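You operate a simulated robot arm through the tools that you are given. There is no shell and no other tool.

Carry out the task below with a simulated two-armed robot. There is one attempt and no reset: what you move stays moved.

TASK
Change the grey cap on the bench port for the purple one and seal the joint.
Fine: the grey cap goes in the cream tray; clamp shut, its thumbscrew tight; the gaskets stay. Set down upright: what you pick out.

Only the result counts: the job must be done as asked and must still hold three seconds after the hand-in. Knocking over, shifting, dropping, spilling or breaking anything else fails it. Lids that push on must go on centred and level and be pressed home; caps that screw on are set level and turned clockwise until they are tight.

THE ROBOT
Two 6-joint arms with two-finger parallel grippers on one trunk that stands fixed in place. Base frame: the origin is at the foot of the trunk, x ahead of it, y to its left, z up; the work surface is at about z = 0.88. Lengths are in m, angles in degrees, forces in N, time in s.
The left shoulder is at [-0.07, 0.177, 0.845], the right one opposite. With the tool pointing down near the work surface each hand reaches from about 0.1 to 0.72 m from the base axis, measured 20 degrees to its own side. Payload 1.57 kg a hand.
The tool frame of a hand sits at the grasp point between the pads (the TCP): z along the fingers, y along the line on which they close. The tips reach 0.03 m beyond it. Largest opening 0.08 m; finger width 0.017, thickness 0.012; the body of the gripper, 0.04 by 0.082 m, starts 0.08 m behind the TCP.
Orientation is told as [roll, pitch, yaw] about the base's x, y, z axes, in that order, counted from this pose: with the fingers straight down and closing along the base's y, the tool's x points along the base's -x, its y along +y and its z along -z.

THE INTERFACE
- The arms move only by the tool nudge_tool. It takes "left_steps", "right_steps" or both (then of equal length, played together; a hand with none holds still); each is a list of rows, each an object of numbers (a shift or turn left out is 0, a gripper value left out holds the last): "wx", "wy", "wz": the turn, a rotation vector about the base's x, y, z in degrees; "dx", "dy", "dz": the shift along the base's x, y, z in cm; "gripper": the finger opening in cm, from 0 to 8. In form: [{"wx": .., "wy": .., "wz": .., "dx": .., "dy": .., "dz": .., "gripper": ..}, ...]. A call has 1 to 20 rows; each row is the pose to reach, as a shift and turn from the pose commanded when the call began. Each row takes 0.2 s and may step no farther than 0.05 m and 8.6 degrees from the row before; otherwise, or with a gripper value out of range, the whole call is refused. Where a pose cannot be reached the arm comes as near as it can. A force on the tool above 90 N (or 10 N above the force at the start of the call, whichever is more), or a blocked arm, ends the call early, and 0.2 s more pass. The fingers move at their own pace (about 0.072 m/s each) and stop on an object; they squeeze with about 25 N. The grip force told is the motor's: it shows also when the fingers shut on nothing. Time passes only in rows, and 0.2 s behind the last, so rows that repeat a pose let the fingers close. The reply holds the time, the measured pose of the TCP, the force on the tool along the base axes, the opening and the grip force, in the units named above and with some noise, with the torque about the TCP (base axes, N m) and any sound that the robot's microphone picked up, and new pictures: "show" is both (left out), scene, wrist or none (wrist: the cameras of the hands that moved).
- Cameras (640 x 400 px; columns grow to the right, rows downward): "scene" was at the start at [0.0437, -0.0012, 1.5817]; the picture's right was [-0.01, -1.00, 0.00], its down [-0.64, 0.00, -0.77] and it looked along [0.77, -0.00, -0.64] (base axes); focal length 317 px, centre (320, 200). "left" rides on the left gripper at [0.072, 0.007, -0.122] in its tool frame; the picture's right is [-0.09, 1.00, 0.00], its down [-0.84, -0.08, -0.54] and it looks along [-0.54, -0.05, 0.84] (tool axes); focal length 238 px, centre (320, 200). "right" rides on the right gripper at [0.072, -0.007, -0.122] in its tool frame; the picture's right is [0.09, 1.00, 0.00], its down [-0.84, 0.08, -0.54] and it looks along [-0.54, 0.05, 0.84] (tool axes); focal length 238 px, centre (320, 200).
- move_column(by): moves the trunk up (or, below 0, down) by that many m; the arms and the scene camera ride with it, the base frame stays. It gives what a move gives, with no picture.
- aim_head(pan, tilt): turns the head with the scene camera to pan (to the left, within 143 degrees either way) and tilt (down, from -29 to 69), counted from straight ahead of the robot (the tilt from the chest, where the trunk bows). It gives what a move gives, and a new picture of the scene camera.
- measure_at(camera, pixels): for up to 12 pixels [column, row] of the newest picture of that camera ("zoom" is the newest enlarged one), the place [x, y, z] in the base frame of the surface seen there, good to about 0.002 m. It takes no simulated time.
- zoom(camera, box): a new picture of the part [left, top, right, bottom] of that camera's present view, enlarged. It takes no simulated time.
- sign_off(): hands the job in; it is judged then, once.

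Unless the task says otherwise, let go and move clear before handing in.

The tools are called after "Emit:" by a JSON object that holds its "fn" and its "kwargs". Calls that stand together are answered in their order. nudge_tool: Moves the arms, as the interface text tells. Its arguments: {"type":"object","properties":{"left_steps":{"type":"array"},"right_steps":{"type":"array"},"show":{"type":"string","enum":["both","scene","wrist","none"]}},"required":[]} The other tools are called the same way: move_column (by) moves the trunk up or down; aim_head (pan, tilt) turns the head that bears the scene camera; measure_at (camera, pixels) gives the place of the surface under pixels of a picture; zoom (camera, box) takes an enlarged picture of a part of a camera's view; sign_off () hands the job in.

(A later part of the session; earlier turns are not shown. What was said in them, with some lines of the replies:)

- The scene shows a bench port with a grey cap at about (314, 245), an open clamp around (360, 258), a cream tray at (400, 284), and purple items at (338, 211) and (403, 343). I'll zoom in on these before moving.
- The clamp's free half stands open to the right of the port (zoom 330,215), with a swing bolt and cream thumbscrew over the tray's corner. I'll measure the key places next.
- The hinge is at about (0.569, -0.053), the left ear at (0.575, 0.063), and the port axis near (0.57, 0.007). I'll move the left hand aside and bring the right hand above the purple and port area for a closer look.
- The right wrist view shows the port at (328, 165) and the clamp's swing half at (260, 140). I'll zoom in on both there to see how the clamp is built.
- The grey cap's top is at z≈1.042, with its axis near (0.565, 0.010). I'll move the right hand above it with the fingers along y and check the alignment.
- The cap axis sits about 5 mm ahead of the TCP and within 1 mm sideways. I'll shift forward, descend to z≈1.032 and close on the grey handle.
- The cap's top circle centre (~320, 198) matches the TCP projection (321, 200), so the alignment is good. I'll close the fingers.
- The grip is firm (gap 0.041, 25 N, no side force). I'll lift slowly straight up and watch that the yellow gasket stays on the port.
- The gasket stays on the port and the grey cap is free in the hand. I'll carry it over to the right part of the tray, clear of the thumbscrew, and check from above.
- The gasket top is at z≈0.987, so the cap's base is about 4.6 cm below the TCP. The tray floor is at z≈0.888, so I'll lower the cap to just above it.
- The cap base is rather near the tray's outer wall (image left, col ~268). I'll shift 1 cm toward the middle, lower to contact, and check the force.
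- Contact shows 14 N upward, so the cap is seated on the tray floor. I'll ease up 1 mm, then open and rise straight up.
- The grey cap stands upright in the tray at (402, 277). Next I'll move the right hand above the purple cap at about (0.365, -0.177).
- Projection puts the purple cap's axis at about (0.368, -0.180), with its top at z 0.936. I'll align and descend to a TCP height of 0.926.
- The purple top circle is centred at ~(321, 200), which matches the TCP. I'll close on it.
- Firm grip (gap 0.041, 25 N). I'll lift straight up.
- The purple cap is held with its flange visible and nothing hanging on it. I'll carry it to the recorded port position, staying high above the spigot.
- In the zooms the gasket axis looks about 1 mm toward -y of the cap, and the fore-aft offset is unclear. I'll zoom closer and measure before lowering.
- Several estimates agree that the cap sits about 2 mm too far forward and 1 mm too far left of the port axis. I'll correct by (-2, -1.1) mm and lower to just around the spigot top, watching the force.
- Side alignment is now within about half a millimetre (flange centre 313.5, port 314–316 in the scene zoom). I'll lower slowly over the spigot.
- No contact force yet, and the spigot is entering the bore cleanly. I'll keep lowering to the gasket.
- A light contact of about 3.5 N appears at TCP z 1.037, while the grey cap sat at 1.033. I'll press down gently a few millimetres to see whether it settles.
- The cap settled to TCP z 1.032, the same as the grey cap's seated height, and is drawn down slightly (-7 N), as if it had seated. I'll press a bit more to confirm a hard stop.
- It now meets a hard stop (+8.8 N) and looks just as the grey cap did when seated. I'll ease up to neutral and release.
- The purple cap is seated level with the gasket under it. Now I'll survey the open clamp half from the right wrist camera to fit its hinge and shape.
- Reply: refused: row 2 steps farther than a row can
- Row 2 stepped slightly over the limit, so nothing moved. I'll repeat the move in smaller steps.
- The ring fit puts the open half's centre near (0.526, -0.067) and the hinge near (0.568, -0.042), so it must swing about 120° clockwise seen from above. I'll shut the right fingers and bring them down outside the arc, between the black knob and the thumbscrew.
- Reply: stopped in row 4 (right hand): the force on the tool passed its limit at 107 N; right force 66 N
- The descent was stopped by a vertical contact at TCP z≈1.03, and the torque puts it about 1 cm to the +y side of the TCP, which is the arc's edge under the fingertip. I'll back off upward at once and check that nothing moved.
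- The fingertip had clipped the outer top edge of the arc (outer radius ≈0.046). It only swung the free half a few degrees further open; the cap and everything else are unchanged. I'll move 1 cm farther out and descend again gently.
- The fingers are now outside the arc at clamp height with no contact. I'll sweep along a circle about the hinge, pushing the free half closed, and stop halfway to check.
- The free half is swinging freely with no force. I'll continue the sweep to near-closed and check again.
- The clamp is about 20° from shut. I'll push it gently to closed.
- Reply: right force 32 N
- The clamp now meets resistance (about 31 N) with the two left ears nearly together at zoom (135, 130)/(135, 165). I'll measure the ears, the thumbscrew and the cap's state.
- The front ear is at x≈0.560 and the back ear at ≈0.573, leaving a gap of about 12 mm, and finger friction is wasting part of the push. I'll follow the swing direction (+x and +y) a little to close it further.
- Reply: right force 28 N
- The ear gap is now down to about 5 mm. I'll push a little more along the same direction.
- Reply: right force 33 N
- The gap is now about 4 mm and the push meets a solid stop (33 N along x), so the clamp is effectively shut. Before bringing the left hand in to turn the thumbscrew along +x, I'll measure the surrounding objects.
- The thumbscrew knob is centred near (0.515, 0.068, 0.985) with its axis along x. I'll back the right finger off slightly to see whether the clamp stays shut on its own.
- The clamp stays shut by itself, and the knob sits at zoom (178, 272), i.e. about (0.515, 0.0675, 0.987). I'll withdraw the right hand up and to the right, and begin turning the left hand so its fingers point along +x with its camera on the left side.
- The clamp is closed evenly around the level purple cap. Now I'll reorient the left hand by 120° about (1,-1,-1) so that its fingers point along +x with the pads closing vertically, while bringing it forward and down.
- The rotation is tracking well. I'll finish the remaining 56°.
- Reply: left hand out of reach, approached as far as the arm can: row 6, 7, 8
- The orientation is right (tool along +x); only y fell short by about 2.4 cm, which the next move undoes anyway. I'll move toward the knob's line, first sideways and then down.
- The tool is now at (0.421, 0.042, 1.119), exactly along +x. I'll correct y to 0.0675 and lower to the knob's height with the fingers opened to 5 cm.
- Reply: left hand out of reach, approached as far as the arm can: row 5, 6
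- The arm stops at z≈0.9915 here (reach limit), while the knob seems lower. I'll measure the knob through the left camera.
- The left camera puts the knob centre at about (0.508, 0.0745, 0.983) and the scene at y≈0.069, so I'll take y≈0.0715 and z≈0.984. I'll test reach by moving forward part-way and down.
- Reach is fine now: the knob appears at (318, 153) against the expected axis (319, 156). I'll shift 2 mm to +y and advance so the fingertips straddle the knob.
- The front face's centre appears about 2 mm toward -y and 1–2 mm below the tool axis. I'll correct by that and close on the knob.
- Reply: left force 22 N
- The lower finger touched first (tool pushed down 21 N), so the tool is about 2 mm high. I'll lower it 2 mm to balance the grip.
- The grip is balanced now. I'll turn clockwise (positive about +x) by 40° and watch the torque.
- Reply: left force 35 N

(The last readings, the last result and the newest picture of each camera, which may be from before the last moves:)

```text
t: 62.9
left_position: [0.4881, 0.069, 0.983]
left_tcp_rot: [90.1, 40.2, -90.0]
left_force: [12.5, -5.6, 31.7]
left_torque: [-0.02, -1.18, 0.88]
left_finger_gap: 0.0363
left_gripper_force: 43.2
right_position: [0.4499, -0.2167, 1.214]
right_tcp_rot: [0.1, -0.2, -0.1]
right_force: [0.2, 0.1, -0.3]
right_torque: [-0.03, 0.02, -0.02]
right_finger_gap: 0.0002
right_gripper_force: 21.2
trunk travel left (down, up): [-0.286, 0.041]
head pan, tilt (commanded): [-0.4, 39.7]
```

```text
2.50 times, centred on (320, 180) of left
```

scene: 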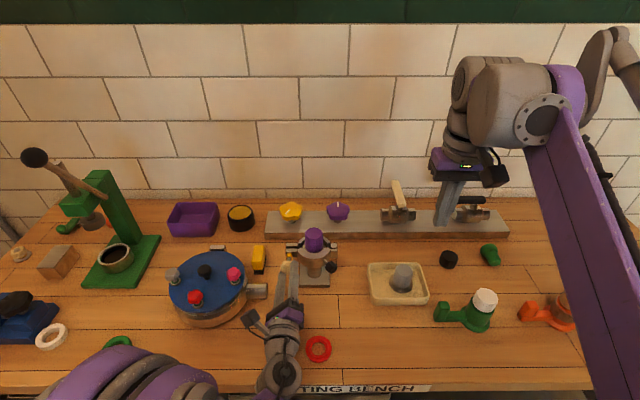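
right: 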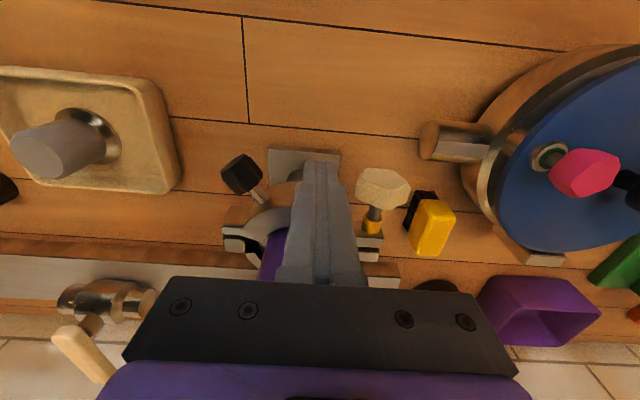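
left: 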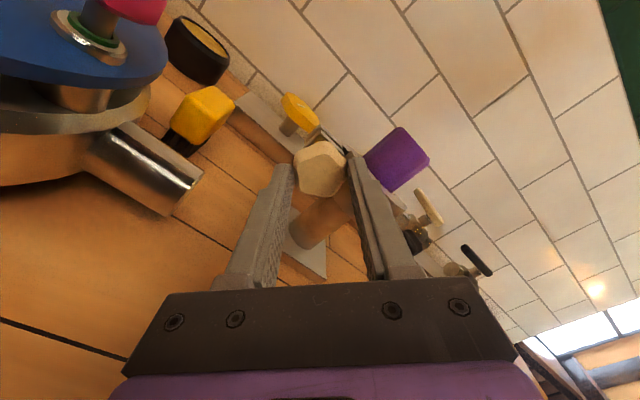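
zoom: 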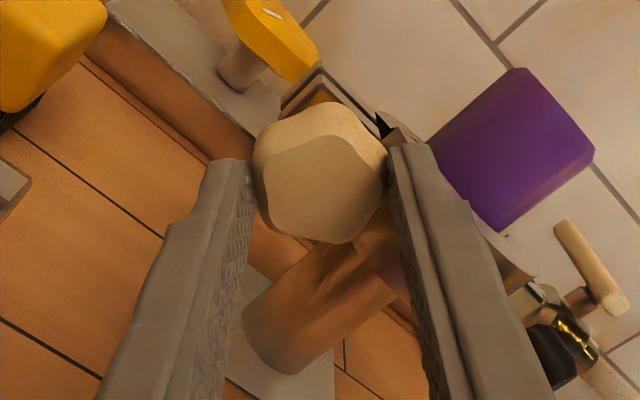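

The knob turned with the gripper, but a side load has built up (+32 N in z). The pattern shows the true knob axis lies about 4–5 mm toward -y, near (y 0.066, z 0.981). I'll open, re-centre and re-grip.

Emit:
{"fn": "nudge_tool", "kwargs": {"left_steps": [{"gripper": 4.6}, {"gripper": 5.2}, {"gripper": 5.2}, {"gripper": 5.2, "dy": -0.25, "dz": 0.05}, {"gripper": 5.2, "dy": -0.45, "dz": 0.1}, {"gripper": 5.2, "dy": -0.45, "dz": 0.1}], "show": "wrist"}}

Emit:
{"fn": "zoom", "kwargs": {"camera": "left", "box": [240, 100, 400, 260]}}

Emit:
{"fn": "zoom", "kwargs": {"camera": "scene", "box": [260, 226, 360, 306]}}

```text
t: 64.3
left_position: [0.4883, 0.0652, 0.9835]
left_tcp_rot: [90.0, 40.0, -90.1]
left_force: [-0.3, 1.2, 0.8]
left_torque: [-0.02, 0.01, -0.01]
left_finger_gap: 0.0519
left_gripper_force: 0.1
right_position: [0.4503, -0.2158, 1.2124]
right_tcp_rot: [0.2, -0.2, -0.1]
right_force: [-0.3, -0.2, 0.1]
right_torque: [-0.01, -0.02, 0.0]
right_finger_gap: 0.0
right_gripper_force: 21.1
trunk travel left (down, up): [-0.286, 0.041]
head pan, tilt (commanded): [-0.4, 39.7]
```

left: 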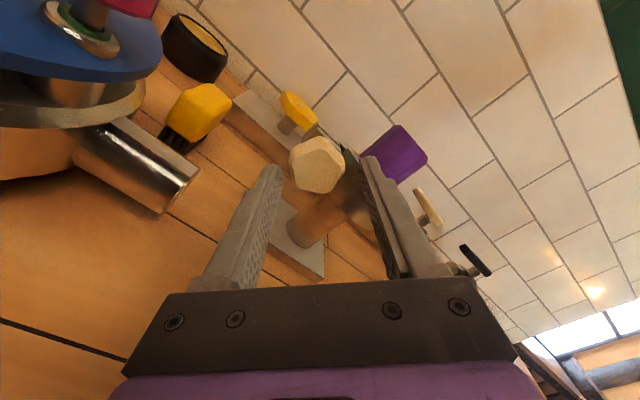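

```text
2.50 times, centred on (320, 180) of left
```

zoom: 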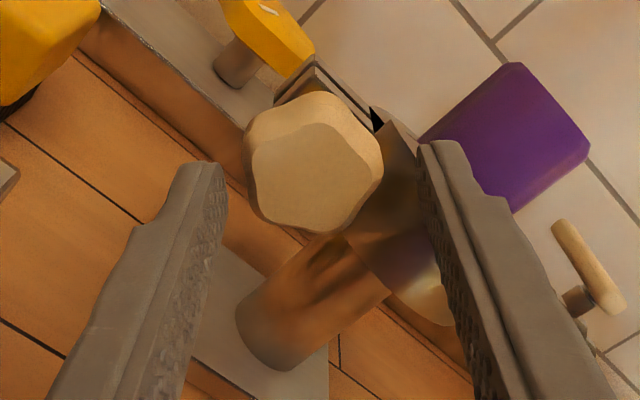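

```text
5.00 times, centred on (310, 266) of scene
```

zoom: 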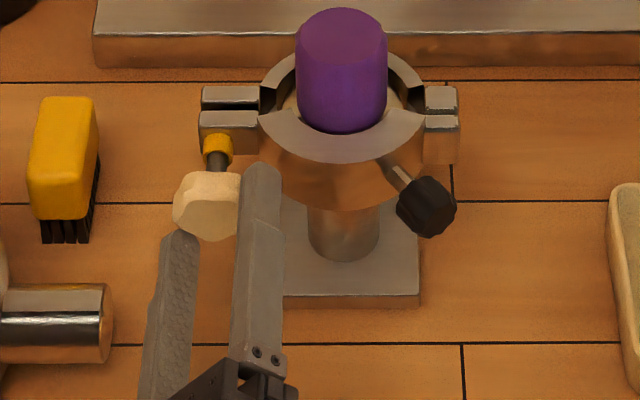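

Using the fingertip midpoint (zoom col 322) against the knob centre (313), the axis is at about (y 0.067, z 0.981). I'll adjust by (+2, -2) mm and close.

Emit:
{"fn": "nudge_tool", "kwargs": {"left_steps": [{"dy": 0.18, "dz": -0.2}, {"dy": 0.18, "dz": -0.2, "gripper": 4.2}, {"dy": 0.18, "dz": -0.2, "gripper": 3.2}, {"dy": 0.18, "dz": -0.2, "gripper": 2.4}, {"dy": 0.18, "dz": -0.2, "gripper": 2.4}], "show": "none"}}

Emit:
{"fn": "zoom", "kwargs": {"camera": "left", "box": [240, 100, 400, 260]}}

```text
t: 65.5
left_position: [0.4882, 0.0667, 0.981]
left_tcp_rot: [89.9, 39.9, -90.0]
left_force: [-0.5, -0.8, -1.7]
left_torque: [0.0, 0.04, -0.1]
left_finger_gap: 0.0364
left_gripper_force: 42.3
right_position: [0.4492, -0.2161, 1.2129]
right_tcp_rot: [0.1, -0.1, -0.1]
right_force: [-0.5, 0.4, -0.1]
right_torque: [0.0, 0.01, 0.0]
right_finger_gap: 0.0001
right_gripper_force: 21.3
trunk travel left (down, up): [-0.286, 0.041]
head pan, tilt (commanded): [-0.4, 39.7]
```

```text
2.50 times, centred on (320, 180) of left
```

zoom: 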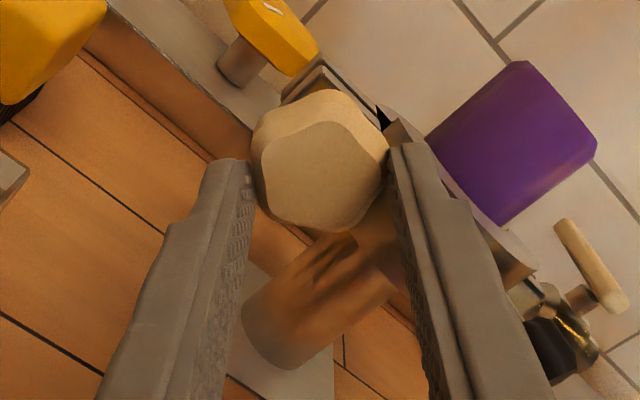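

The grip is nicely balanced (forces under 2 N). I'll turn clockwise another 64° in small rows and watch the loads.

Emit:
{"fn": "nudge_tool", "kwargs": {"left_steps": [{"wx": 8}, {"wx": 16}, {"wx": 24}, {"wx": 32}, {"wx": 40}, {"wx": 48}, {"wx": 56}, {"wx": 64}, {"wx": 64}], "show": "both"}}

Emit:
{"fn": "zoom", "kwargs": {"camera": "scene", "box": [260, 226, 360, 306]}}

Emit:
{"fn": "zoom", "kwargs": {"camera": "left", "box": [240, 100, 400, 260]}}

```text
t: 67.5
left_position: [0.4898, 0.0705, 0.9798]
left_tcp_rot: [-90.0, 75.9, 90.1]
left_force: [-16.7, 13.8, -28.9]
left_torque: [-0.04, 0.87, 0.45]
left_finger_gap: 0.0366
left_gripper_force: 42.4
right_position: [0.451, -0.2139, 1.2141]
right_tcp_rot: [0.0, -0.2, -0.2]
right_force: [-0.1, -0.1, 0.5]
right_torque: [-0.04, -0.01, 0.02]
right_finger_gap: 0.0
right_gripper_force: 21.5
trunk travel left (down, up): [-0.286, 0.041]
head pan, tilt (commanded): [-0.4, 39.7]
```

scene: 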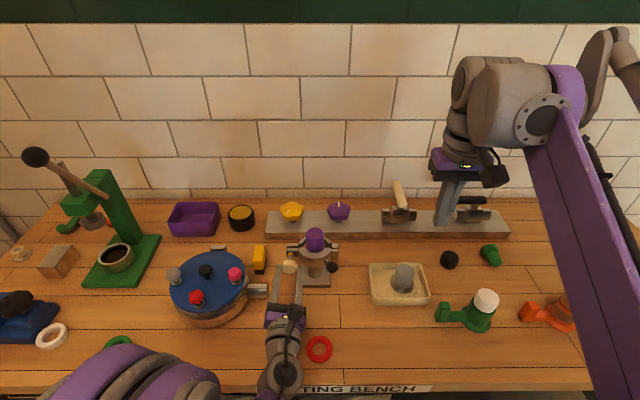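
left: 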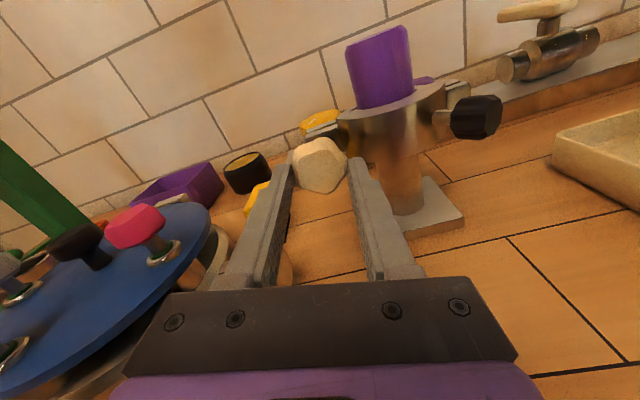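

```text
5.00 times, centred on (310, 266) of scene
```

zoom: 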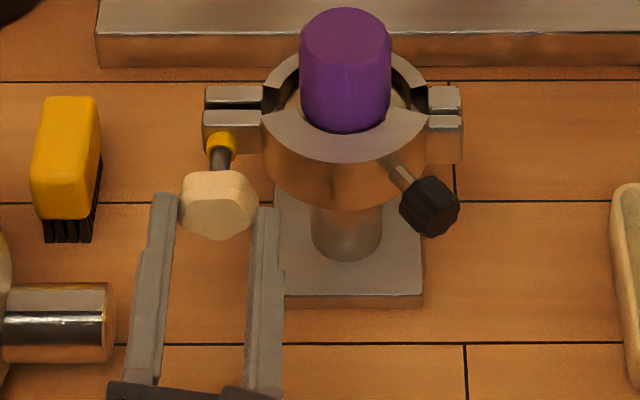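

```text
2.50 times, centred on (320, 180) of left
```

zoom: 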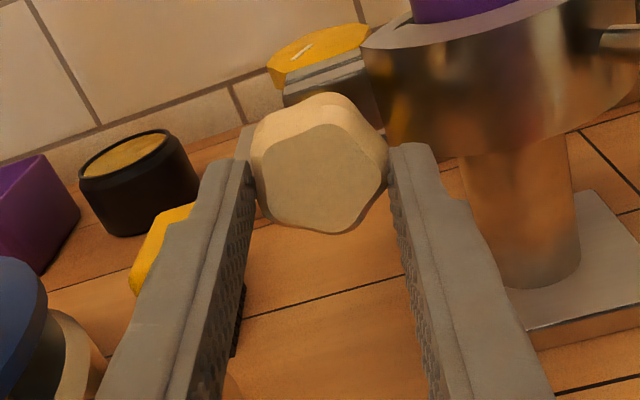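

The knob turned 64° more with almost no axial torque (so it is not tight yet). The displacement pattern puts the true axis at (y 0.0696, z 0.982). I'll open, re-centre there and re-grip.

Emit:
{"fn": "nudge_tool", "kwargs": {"left_steps": [{"gripper": 4.6}, {"gripper": 5.0}, {"gripper": 5.0, "dy": 0.25, "dz": 0.1}, {"gripper": 5.0, "dy": 0.25, "dz": 0.1}], "show": "wrist"}}

Emit:
{"fn": "zoom", "kwargs": {"camera": "left", "box": [240, 100, 400, 260]}}

Emit:
{"fn": "measure_at", "kwargs": {"camera": "left", "pixels": [[320, 170], [308, 165], [332, 165], [320, 155], [320, 185]]}}

```text
t: 68.5
left_position: [0.4881, 0.0696, 0.9805]
left_tcp_rot: [-90.0, 76.1, 89.9]
left_force: [0.0, 0.4, -0.4]
left_torque: [-0.01, 0.04, 0.0]
left_finger_gap: 0.05
left_gripper_force: 0.0
right_position: [0.4496, -0.2151, 1.213]
right_tcp_rot: [0.1, -0.2, -0.1]
right_force: [-0.2, 0.1, 0.5]
right_torque: [0.0, -0.01, 0.01]
right_finger_gap: 0.0001
right_gripper_force: 21.3
trunk travel left (down, up): [-0.286, 0.041]
head pan, tilt (commanded): [-0.4, 39.7]
```

left: 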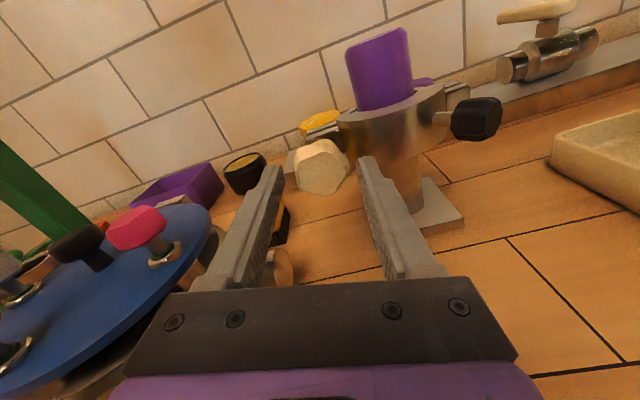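

```text
2.50 times, centred on (320, 180) of left
```

zoom: 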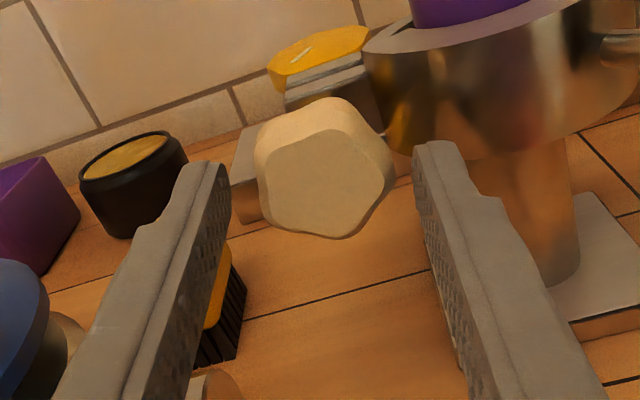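

```text
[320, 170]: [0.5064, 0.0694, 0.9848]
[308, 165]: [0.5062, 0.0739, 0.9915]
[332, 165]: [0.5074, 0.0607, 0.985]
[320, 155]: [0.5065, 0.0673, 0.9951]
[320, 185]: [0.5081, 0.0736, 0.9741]
```

Emit:
{"fn": "nudge_tool", "kwargs": {"left_steps": [{"dy": -0.1, "dz": 0.03}, {"dy": -0.1, "dz": 0.03, "gripper": 4.2}, {"dy": -0.1, "dz": 0.03, "gripper": 3.2}, {"dy": -0.1, "dz": 0.03, "gripper": 2.4}, {"dy": -0.1, "dz": 0.03, "gripper": 2.4}], "show": "none"}}

Emit:
{"fn": "nudge_tool", "kwargs": {"left_steps": [{"wx": 8}, {"wx": 16}, {"wx": 24}, {"wx": 32}, {"wx": 40}, {"wx": 48}, {"wx": 48}], "show": "scene"}}

```text
t: 69.7
left_position: [0.4888, 0.0696, 0.9818]
left_tcp_rot: [-90.0, 76.0, 90.0]
left_force: [0.7, -0.5, -0.3]
left_torque: [0.01, -0.03, -0.02]
left_finger_gap: 0.0365
left_gripper_force: 42.9
right_position: [0.4503, -0.2164, 1.2127]
right_tcp_rot: [0.1, -0.1, -0.1]
right_force: [-1.0, -0.2, 0.6]
right_torque: [-0.02, 0.02, -0.01]
right_finger_gap: 0.0
right_gripper_force: 21.1
trunk travel left (down, up): [-0.286, 0.041]
head pan, tilt (commanded): [-0.4, 39.7]
```

```text
t: 71.3
left_position: [0.4881, 0.069, 0.9823]
left_tcp_rot: [-90.1, 27.9, 90.1]
left_force: [5.5, 2.6, 13.8]
left_torque: [0.0, -0.49, -0.27]
left_finger_gap: 0.0364
left_gripper_force: 42.6
right_position: [0.4495, -0.2155, 1.2137]
right_tcp_rot: [0.1, -0.2, -0.2]
right_force: [-0.4, 0.1, 0.4]
right_torque: [0.0, -0.01, -0.02]
right_finger_gap: 0.0
right_gripper_force: 20.9
trunk travel left (down, up): [-0.286, 0.041]
head pan, tilt (commanded): [-0.4, 39.7]
```

scene: 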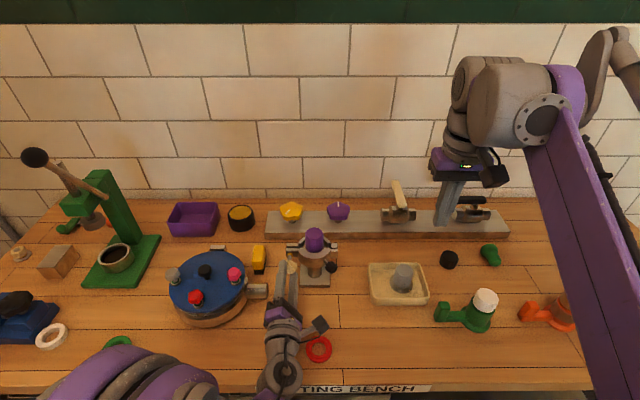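

The loads are smaller now and there is still no axial torque. I'll continue another 48° clockwise.

Emit:
{"fn": "nudge_tool", "kwargs": {"left_steps": [{"wx": 8}, {"wx": 16}, {"wx": 24}, {"wx": 32}, {"wx": 40}, {"wx": 48}, {"wx": 48}], "show": "both"}}

Emit:
{"fn": "zoom", "kwargs": {"camera": "scene", "box": [260, 226, 360, 306]}}

```text
t: 72.9
left_position: [0.4906, 0.0741, 0.9831]
left_tcp_rot: [-90.7, -20.0, 89.0]
left_force: [-10.6, -38.5, 4.2]
left_torque: [-0.03, -0.02, -1.03]
left_finger_gap: 0.0367
left_gripper_force: 42.9
left hand out of reach, approached as far as the arm can: row 6, 7
right_position: [0.4486, -0.2215, 1.2143]
right_tcp_rot: [0.2, -0.4, -0.1]
right_force: [-0.8, 0.2, 0.1]
right_torque: [0.01, -0.01, 0.01]
right_finger_gap: 0.0
right_gripper_force: 21.1
trunk travel left (down, up): [-0.286, 0.041]
head pan, tilt (commanded): [-0.4, 39.7]
```

scene: 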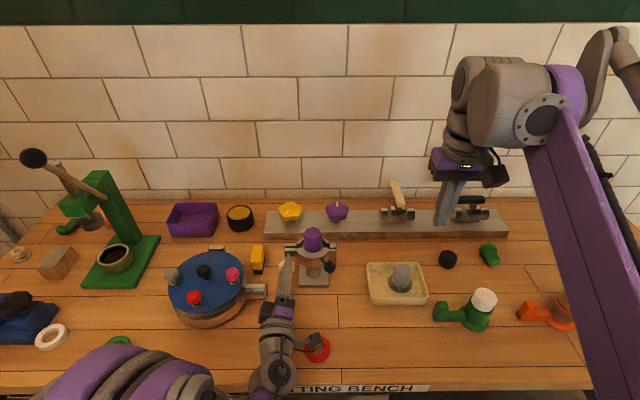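
left: 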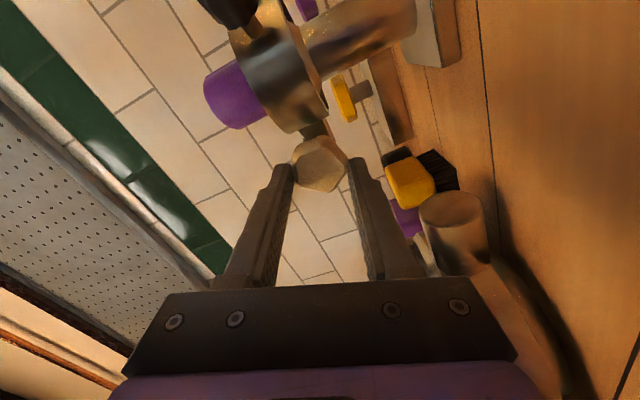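

```text
5.00 times, centred on (310, 266) of scene
```

zoom: 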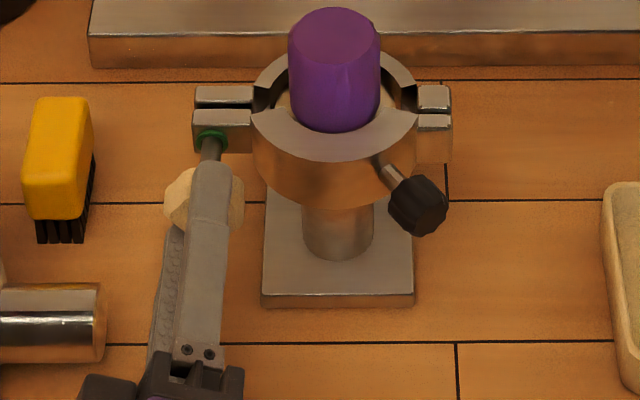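

The collar at the ear has changed from yellow to green (zoom 212, 140), which looks like a tightness indicator. The arm is at its reach limit and pushing sideways, so I'll relieve that, then look closely.

Emit:
{"fn": "nudge_tool", "kwargs": {"left_steps": [{"dy": -0.2}, {"dy": -0.4}, {"dy": -0.4}], "show": "scene"}}

Emit:
{"fn": "zoom", "kwargs": {"camera": "scene", "box": [280, 236, 320, 272]}}

Emit:
{"fn": "zoom", "kwargs": {"camera": "left", "box": [240, 60, 400, 220]}}

```text
t: 73.7
left_position: [0.4903, 0.0747, 0.9819]
left_tcp_rot: [-90.7, -20.0, 89.1]
left_force: [-8.2, -37.5, 10.7]
left_torque: [-0.01, -0.11, -1.11]
left_finger_gap: 0.0364
left_gripper_force: 43.2
left hand out of reach, approached as far as the arm can: row 2, 3
right_position: [0.4488, -0.2216, 1.213]
right_tcp_rot: [0.4, -0.3, -0.1]
right_force: [-0.1, 0.4, 0.7]
right_torque: [0.01, 0.0, 0.02]
right_finger_gap: 0.0
right_gripper_force: 21.9
trunk travel left (down, up): [-0.286, 0.041]
head pan, tilt (commanded): [-0.4, 39.7]
```

scene: 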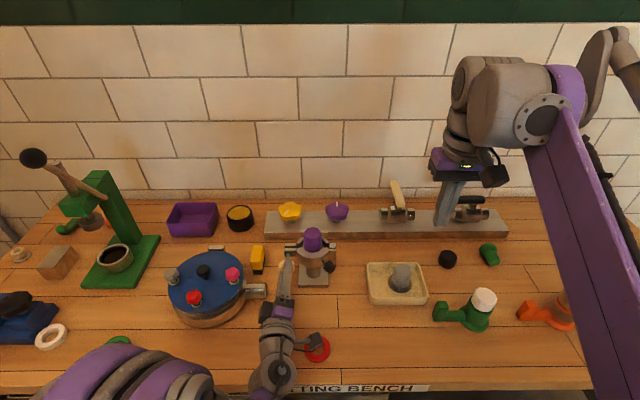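

```text
11.11 times, centred on (300, 254) of scene
```

zoom: 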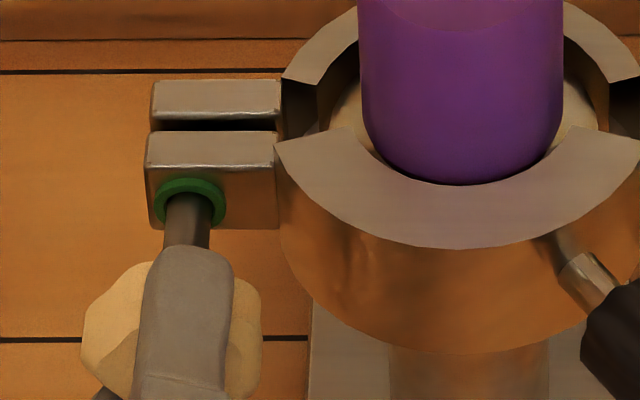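

```text
2.50 times, centred on (320, 140) of left
```

zoom: 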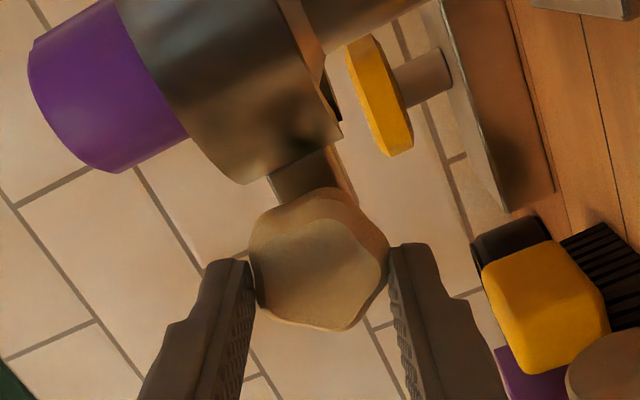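

The yellow sleeve has been drawn in and a green ring now shows flush at the ear, so the screw has gone home. I'll open the fingers and back straight off along -x.

Emit:
{"fn": "nudge_tool", "kwargs": {"left_steps": [{"gripper": 4.4}, {"gripper": 5.2}, {"gripper": 5.2}, {"gripper": 5.2}], "show": "none"}}

Emit:
{"fn": "nudge_tool", "kwargs": {"left_steps": [{"dx": -1}, {"dx": -2.5}, {"dx": -4.5}, {"dx": -4.5}], "show": "both"}}

Emit:
{"fn": "zoom", "kwargs": {"camera": "scene", "box": [270, 230, 350, 290]}}

```text
t: 74.7
left_position: [0.4916, 0.0814, 0.9827]
left_tcp_rot: [-90.9, -19.7, 89.7]
left_force: [0.1, 0.9, 0.3]
left_torque: [-0.04, -0.03, -0.02]
left_finger_gap: 0.0523
left_gripper_force: 0.1
right_position: [0.4508, -0.2159, 1.2128]
right_tcp_rot: [0.1, -0.1, 0.0]
right_force: [0.6, -0.6, -0.3]
right_torque: [0.01, 0.0, -0.03]
right_finger_gap: 0.0001
right_gripper_force: 21.1
trunk travel left (down, up): [-0.286, 0.041]
head pan, tilt (commanded): [-0.4, 39.7]
```

```text
t: 75.7
left_position: [0.4532, 0.0941, 0.9852]
left_tcp_rot: [-90.7, -19.7, 89.7]
left_force: [0.1, -0.2, -1.0]
left_torque: [-0.03, -0.03, -0.02]
left_finger_gap: 0.0519
left_gripper_force: 0.0
left hand out of reach, approached as far as the arm can: row 1, 2, 3, 4
right_position: [0.4499, -0.2154, 1.2131]
right_tcp_rot: [0.1, -0.2, -0.1]
right_force: [-0.3, 0.0, -1.1]
right_torque: [-0.01, -0.01, -0.01]
right_finger_gap: 0.0001
right_gripper_force: 21.3
trunk travel left (down, up): [-0.286, 0.041]
head pan, tilt (commanded): [-0.4, 39.7]
```

scene: 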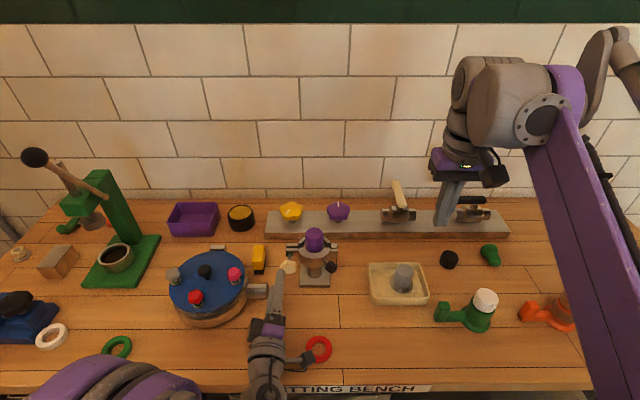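
left: 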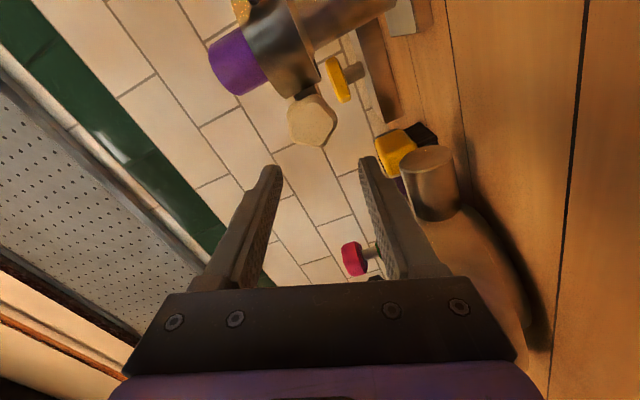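

```text
6.67 times, centred on (310, 260) of scene
```

zoom: 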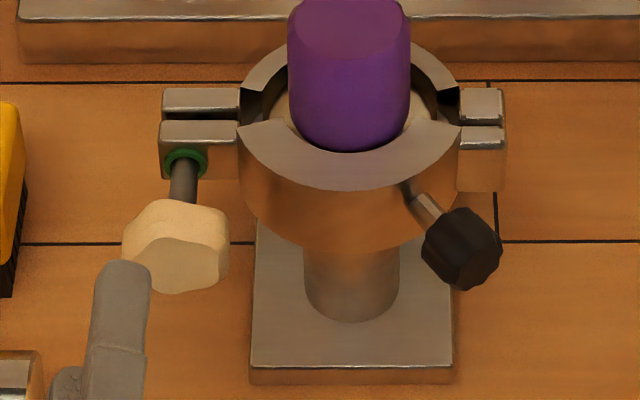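

The green ring is clear at zoom (185, 163), and the cap and clamp look level. To make sure it is truly tight, I'll rotate the free left hand back counter-clockwise (not touching the knob), then re-grip and test for torque.

Emit:
{"fn": "nudge_tool", "kwargs": {"left_steps": [{"wx": -8, "dx": -0.2, "dy": -0.1}, {"wx": -16, "dx": -0.4, "dy": -0.2}, {"wx": -24, "dx": -0.6, "dy": -0.4}, {"wx": -32, "dx": -0.8, "dy": -0.6}, {"wx": -40, "dx": -1, "dy": -0.8}, {"wx": -48, "dx": -1, "dy": -1.0}, {"wx": -56, "dx": -1, "dy": -1.2}, {"wx": -64, "dx": -1, "dy": -1.4}, {"wx": -72, "dx": -1, "dy": -1.6}, {"wx": -80, "dx": -1, "dy": -1.8}, {"wx": -88, "dx": -1, "dy": -2.0}, {"wx": -96, "dx": -1, "dy": -2.2}, {"wx": -104, "dx": -1, "dy": -2.4}, {"wx": -112, "dx": -1, "dy": -2.5}, {"wx": -120, "dx": -1, "dy": -2.5}, {"wx": -128, "dx": -1, "dy": -2.5}, {"wx": -136, "dx": -1, "dy": -2.5}, {"wx": -144, "dx": -1, "dy": -2.5}, {"wx": -152, "dx": -1, "dy": -2.5}, {"wx": -160, "dx": -1, "dy": -2.5}], "show": "both"}}

Emit:
{"fn": "zoom", "kwargs": {"camera": "scene", "box": [270, 230, 350, 290]}}

```text
t: 79.9
left_position: [0.4445, 0.0708, 0.9848]
left_tcp_rot: [89.9, 39.9, -90.0]
left_force: [0.1, 0.2, -1.2]
left_torque: [0.0, 0.03, -0.01]
left_finger_gap: 0.0519
left_gripper_force: 0.1
right_position: [0.4489, -0.2154, 1.2131]
right_tcp_rot: [0.2, -0.3, -0.1]
right_force: [-0.5, 0.9, 0.1]
right_torque: [0.0, -0.01, 0.03]
right_finger_gap: 0.0002
right_gripper_force: 21.3
trunk travel left (down, up): [-0.286, 0.041]
head pan, tilt (commanded): [-0.4, 39.7]
```

scene: 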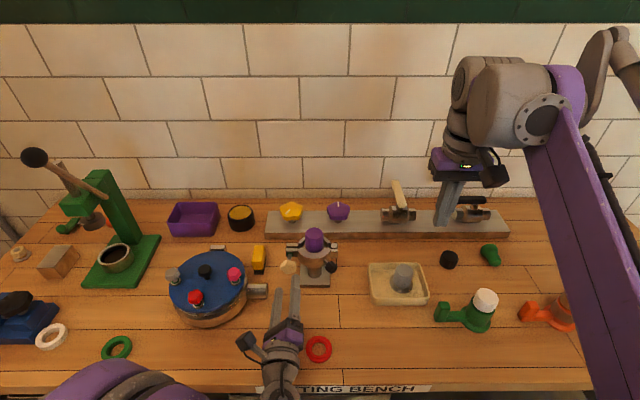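
left: 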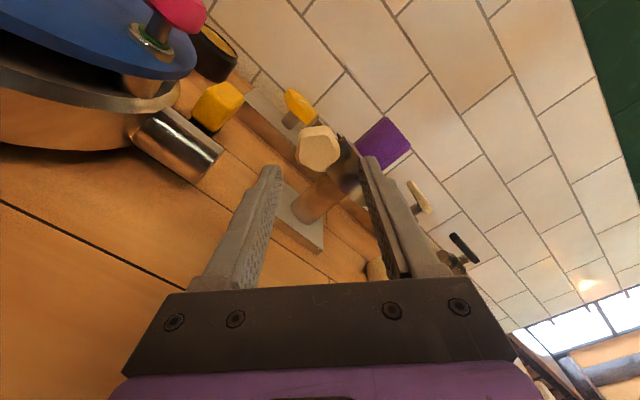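

```text
6.67 times, centred on (310, 260) of scene
```

zoom: 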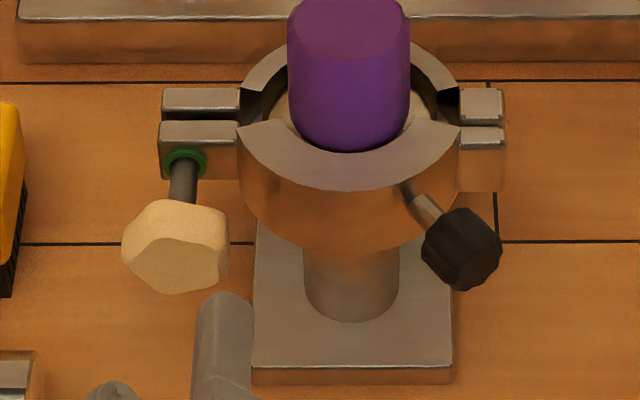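

I'm back at the 40° orientation with the ring still green. I'll advance over the knob, re-grip and test-turn clockwise.

Emit:
{"fn": "nudge_tool", "kwargs": {"left_steps": [{"dx": 1.5, "dy": -0.15, "dz": -0.25}, {"dx": 3, "dy": -0.15, "dz": -0.25}, {"dx": 4.4, "dy": -0.15, "dz": -0.25}, {"dx": 4.4, "dy": -0.15, "dz": -0.25}], "show": "wrist"}}

Emit:
{"fn": "zoom", "kwargs": {"camera": "left", "box": [240, 100, 400, 260]}}

```text
t: 80.9
left_position: [0.487, 0.0669, 0.9843]
left_tcp_rot: [90.0, 40.0, -90.0]
left_force: [-0.4, 0.3, 0.9]
left_torque: [0.02, 0.0, 0.0]
left_finger_gap: 0.0521
left_gripper_force: 0.1
right_position: [0.449, -0.2159, 1.2123]
right_tcp_rot: [0.2, -0.2, -0.1]
right_force: [-0.8, 0.1, -0.4]
right_torque: [0.0, 0.02, 0.01]
right_finger_gap: 0.0
right_gripper_force: 21.5
trunk travel left (down, up): [-0.286, 0.041]
head pan, tilt (commanded): [-0.4, 39.7]
```

left: 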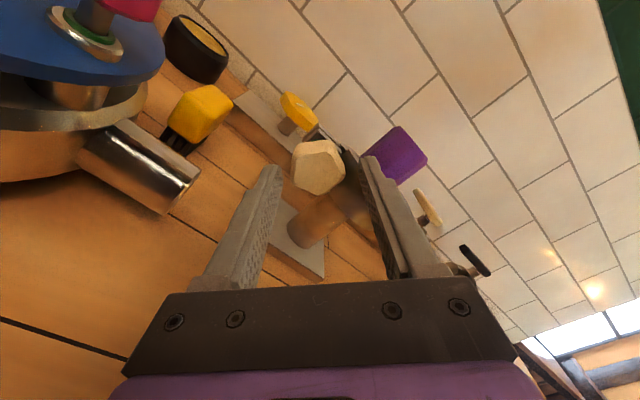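

```text
2.50 times, centred on (320, 180) of left
```

zoom: 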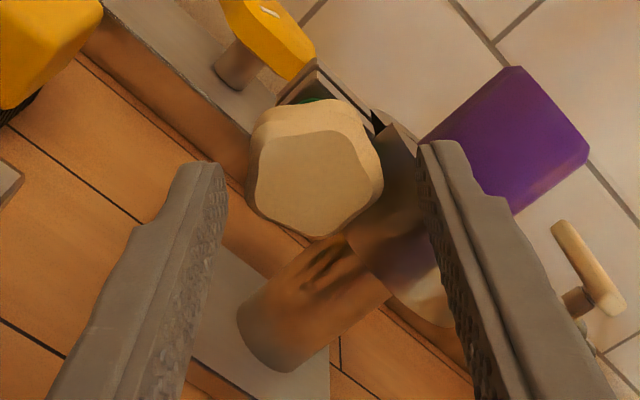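

Emit:
{"fn": "nudge_tool", "kwargs": {"left_steps": [{"dy": 0.22, "dz": -0.12}, {"dy": 0.22, "dz": -0.12, "gripper": 4.2}, {"dy": 0.22, "dz": -0.12, "gripper": 3.2}, {"dy": 0.22, "dz": -0.12, "gripper": 2.4}, {"dy": 0.22, "dz": -0.12, "gripper": 2.4}], "show": "none"}}

Emit:
{"fn": "nudge_tool", "kwargs": {"left_steps": [{"wx": 6}, {"wx": 12}, {"wx": 12}], "show": "scene"}}

Emit:
{"fn": "zoom", "kwargs": {"camera": "scene", "box": [270, 230, 350, 290]}}

```text
t: 82.1
left_position: [0.4878, 0.0699, 0.9819]
left_tcp_rot: [89.9, 40.0, -90.0]
left_force: [2.6, -2.2, 9.1]
left_torque: [-0.05, -0.05, 0.0]
left_finger_gap: 0.0375
left_gripper_force: 44.0
right_position: [0.4494, -0.2158, 1.2134]
right_tcp_rot: [0.1, -0.3, -0.1]
right_force: [0.4, 0.6, 0.7]
right_torque: [-0.01, 0.0, -0.01]
right_finger_gap: 0.0
right_gripper_force: 20.8
trunk travel left (down, up): [-0.286, 0.041]
head pan, tilt (commanded): [-0.4, 39.7]
```

```text
t: 82.9
left_position: [0.4885, 0.0694, 0.9822]
left_tcp_rot: [89.9, 52.2, -90.1]
left_force: [3.7, -6.6, 10.6]
left_torque: [-0.11, -0.02, -0.13]
left_finger_gap: 0.0371
left_gripper_force: 43.5
right_position: [0.4503, -0.2177, 1.2144]
right_tcp_rot: [0.0, -0.2, -0.2]
right_force: [0.0, 0.2, -0.4]
right_torque: [-0.02, -0.02, -0.04]
right_finger_gap: 0.0
right_gripper_force: 21.2
trunk travel left (down, up): [-0.286, 0.041]
head pan, tilt (commanded): [-0.4, 39.7]
```

scene: 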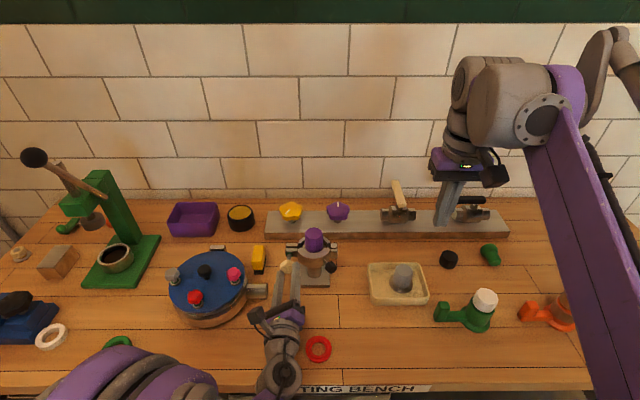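

```text
6.67 times, centred on (310, 260) of scene
```

zoom: 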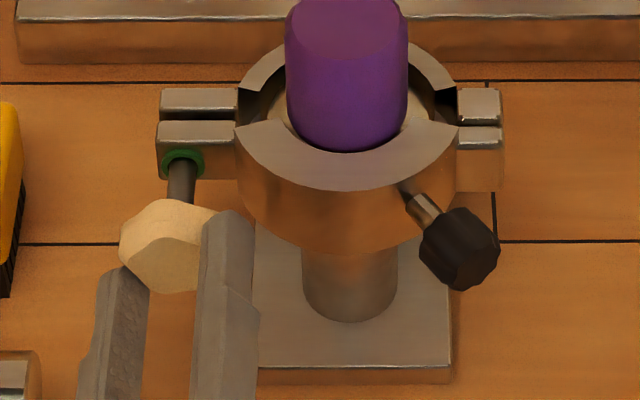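

A small resisting torque (-0.11 N m) appears. I'll turn another 24° and watch.

Emit:
{"fn": "nudge_tool", "kwargs": {"left_steps": [{"wx": 6}, {"wx": 12}, {"wx": 18}, {"wx": 24}, {"wx": 24}], "show": "wrist"}}

Emit:
{"fn": "zoom", "kwargs": {"camera": "left", "box": [240, 100, 400, 260]}}

```text
t: 84.1
left_position: [0.4866, 0.0705, 0.9803]
left_tcp_rot: [90.0, 76.1, -90.0]
left_force: [-0.7, -0.8, -1.8]
left_torque: [-0.41, -0.05, -0.18]
left_finger_gap: 0.0379
left_gripper_force: 43.7
right_position: [0.4497, -0.2154, 1.214]
right_tcp_rot: [0.0, -0.2, -0.1]
right_force: [-0.4, 0.1, -0.4]
right_torque: [0.0, 0.02, -0.03]
right_finger_gap: 0.0
right_gripper_force: 21.1
trunk travel left (down, up): [-0.286, 0.041]
head pan, tilt (commanded): [-0.4, 39.7]
```

left: 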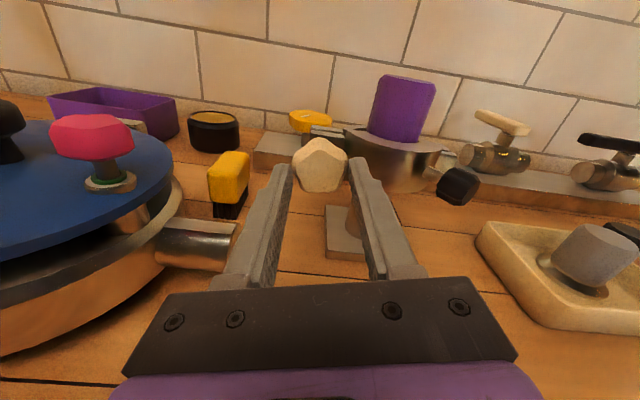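

```text
2.50 times, centred on (320, 180) of left
```

zoom: 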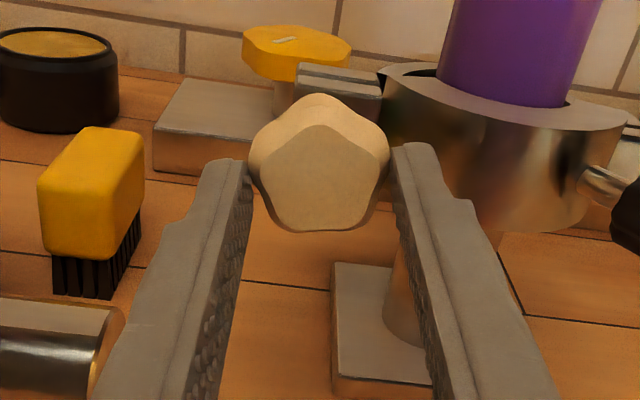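

The axial torque has risen to -0.41 N m and the knob is now slipping in the pads, so the screw is resisting firmly. I'll apply a little more to confirm it is at its stop.

Emit:
{"fn": "nudge_tool", "kwargs": {"left_steps": [{"wx": 5}, {"wx": 10}, {"wx": 15}, {"wx": 15}], "show": "both"}}

Emit:
{"fn": "zoom", "kwargs": {"camera": "left", "box": [240, 100, 400, 260]}}

Emit:
{"fn": "zoom", "kwargs": {"camera": "scene", "box": [270, 230, 350, 290]}}

```text
t: 85.1
left_position: [0.4876, 0.0705, 0.9809]
left_tcp_rot: [-89.6, 88.9, 90.4]
left_force: [0.2, 1.4, 0.9]
left_torque: [0.06, 0.31, 0.01]
left_finger_gap: 0.0368
left_gripper_force: 43.0
right_position: [0.4493, -0.2151, 1.2125]
right_tcp_rot: [0.0, -0.2, 0.0]
right_force: [0.3, 0.9, -0.3]
right_torque: [0.03, -0.02, -0.02]
right_finger_gap: 0.0003
right_gripper_force: 21.3
trunk travel left (down, up): [-0.286, 0.041]
head pan, tilt (commanded): [-0.4, 39.7]
```

scene: 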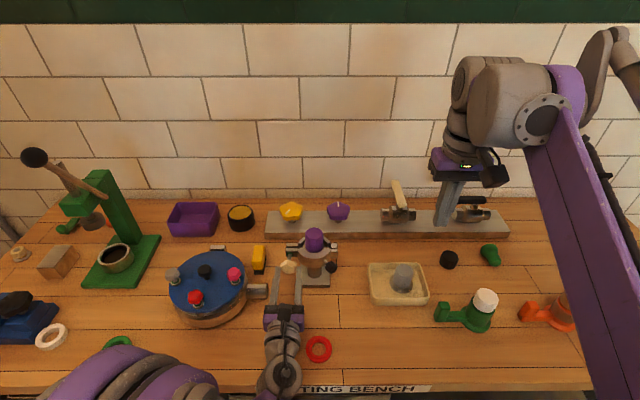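
left: 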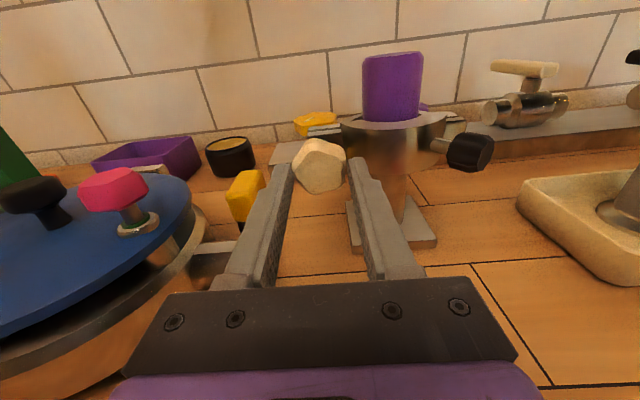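

```text
2.50 times, centred on (320, 180) of left
```

zoom: 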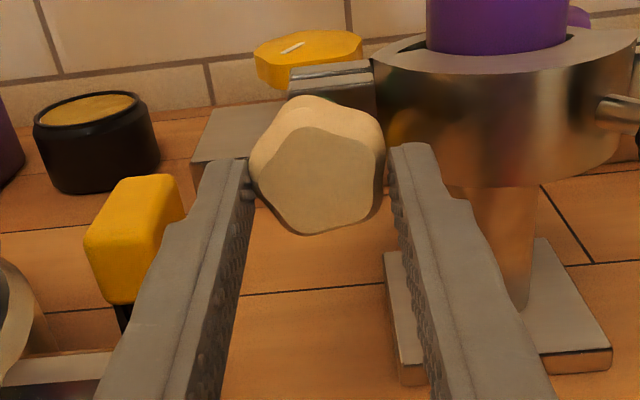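

```text
6.67 times, centred on (310, 260) of scene
```

zoom: 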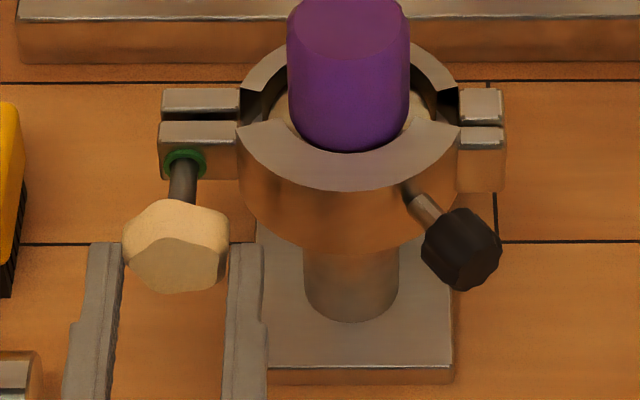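

The pads slipped over a lobe without the knob turning, so the thumbscrew is hard tight and the ring stays green. I'll open the fingers and withdraw the left hand straight back.

Emit:
{"fn": "nudge_tool", "kwargs": {"left_steps": [{"gripper": 4.4}, {"gripper": 5.2}, {"gripper": 5.2}, {"gripper": 5.2, "dx": -1}, {"gripper": 5.2, "dx": -3}, {"gripper": 5.2, "dx": -5}, {"gripper": 5.2, "dx": -5}], "show": "both"}}

Emit:
{"fn": "zoom", "kwargs": {"camera": "scene", "box": [270, 230, 350, 290]}}

Emit:
{"fn": "zoom", "kwargs": {"camera": "left", "box": [240, 20, 480, 200]}}

```text
t: 86.7
left_position: [0.4369, 0.0684, 0.9848]
left_tcp_rot: [-84.6, 88.9, 95.4]
left_force: [-0.7, -0.3, -0.6]
left_torque: [0.01, 0.03, -0.01]
left_finger_gap: 0.0519
left_gripper_force: 0.0
right_position: [0.4505, -0.2168, 1.2133]
right_tcp_rot: [0.1, -0.2, -0.1]
right_force: [1.0, 0.1, -0.2]
right_torque: [-0.02, 0.02, 0.0]
right_finger_gap: 0.0002
right_gripper_force: 21.9
trunk travel left (down, up): [-0.286, 0.041]
head pan, tilt (commanded): [-0.4, 39.7]
```

scene: 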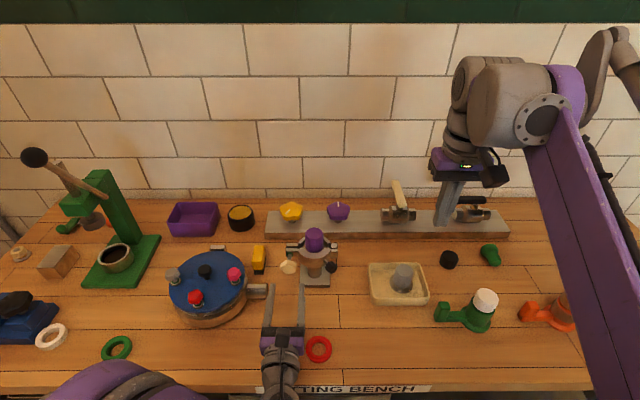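
left: 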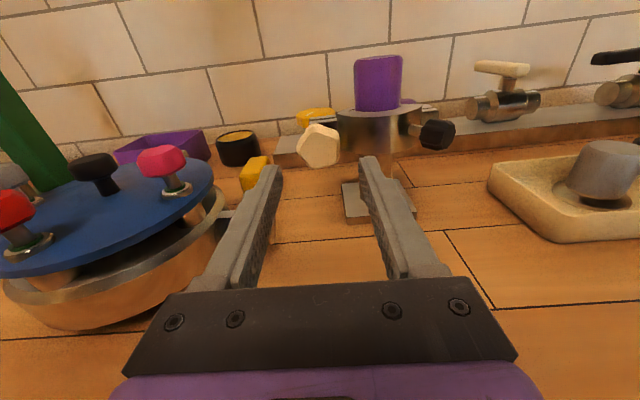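

```text
6.67 times, centred on (310, 260) of scene
```

zoom: 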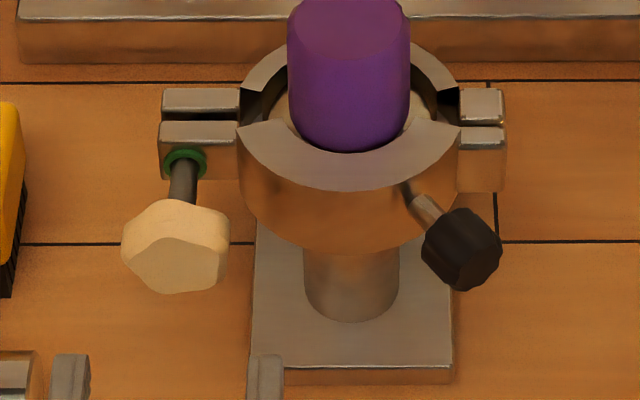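

```text
2.22 times, centred on (360, 110) of left
```

zoom: 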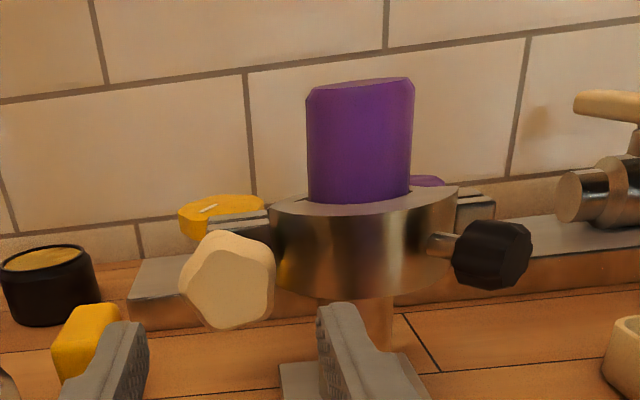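

The clamp is shut, the ring green, the cap level and the grey cap upright in the tray (402, 277). I'll raise the left hand clear and take a final look.

Emit:
{"fn": "nudge_tool", "kwargs": {"left_steps": [{"dx": -1, "dz": 2}, {"dx": -2, "dz": 5}, {"dx": -2, "dz": 8}, {"dx": -2, "dz": 12}, {"dx": -2, "dz": 15}, {"dx": -2, "dz": 15}], "show": "both"}}

Emit:
{"fn": "zoom", "kwargs": {"camera": "scene", "box": [270, 216, 350, 290]}}

Emit:
{"fn": "zoom", "kwargs": {"camera": "scene", "box": [350, 240, 450, 320]}}

```text
t: 88.1
left_position: [0.4171, 0.0694, 1.1325]
left_tcp_rot: [-88.9, 89.0, 91.1]
left_force: [0.3, -0.2, 0.5]
left_torque: [0.0, 0.01, -0.03]
left_finger_gap: 0.0519
left_gripper_force: 0.2
right_position: [0.4493, -0.216, 1.2137]
right_tcp_rot: [0.1, -0.2, -0.1]
right_force: [0.5, 0.2, 0.6]
right_torque: [0.01, 0.0, 0.02]
right_finger_gap: 0.0
right_gripper_force: 21.0
trunk travel left (down, up): [-0.286, 0.041]
head pan, tilt (commanded): [-0.4, 39.7]
```

scene: 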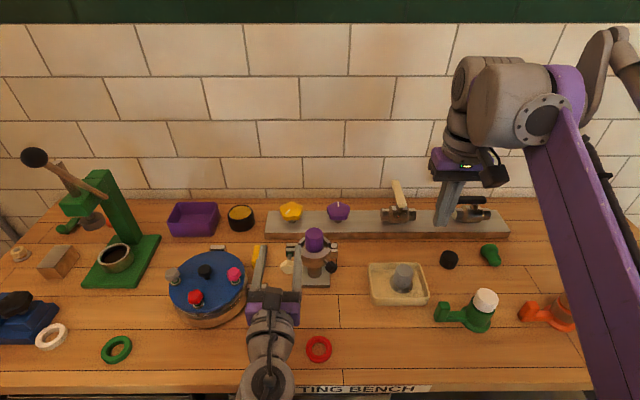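
left: 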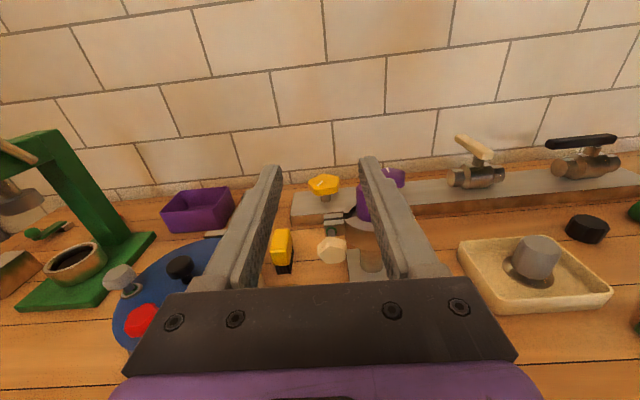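

```text
5.41 times, centred on (310, 253) of scene
```

zoom: 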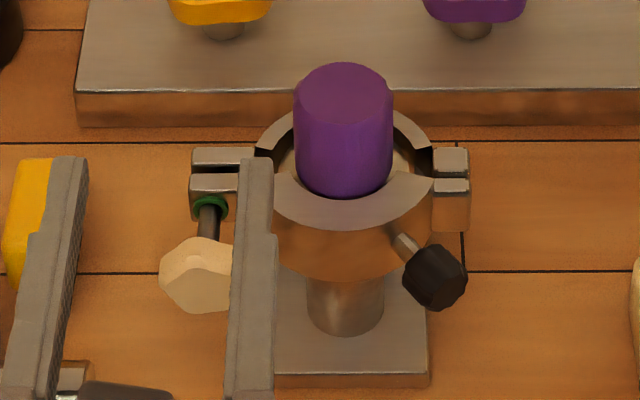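

```text
5.00 times, centred on (400, 280) of scene
```

zoom: 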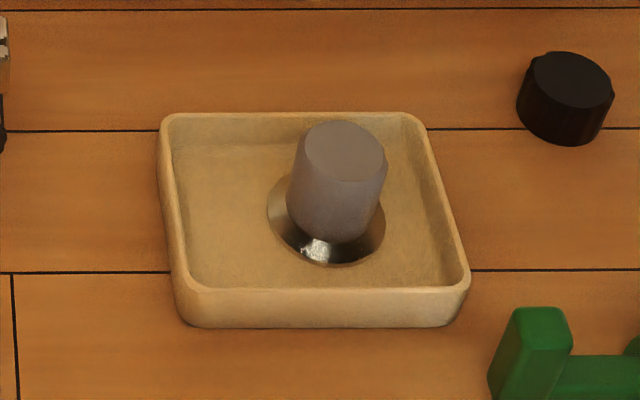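

Everything is in place: the purple cap is level under the shut clamp, the thumbscrew is tight with its ring green, and the grey cap stands upright in the cream tray. The gaskets are undisturbed and both hands are clear, so I'm handing in.

Emit:
{"fn": "sign_off", "kwargs": {}}

```text
The job is handed in.
```

The grey cap is off the bench port and the purple cap is on in its place, with the clamp shut and its thumbscrew tight. I've handed the job in; the reply only confirmed receipt, with no verdict.

- **Grey cap:** it stands upright in the cream tray, and the last pictures show it there.
- **Purple cap:** it seated at the same height as the grey one and looks level. The yellow gasket stayed on the port when I lifted the grey cap, and I could still see it under the purple cap before the clamp closed over it.
- **Thumbscrew:** its indicator ring turned from yellow to green. On a second grip it resisted at about 0.4 N·m, then my pads slipped without the knob turning.
- **Other gaskets:** I didn't touch them.

While reaching for the clamp, my right fingertip pressed down on the open half with about 107 N. That half swung a few degrees further open; I saw nothing else move.
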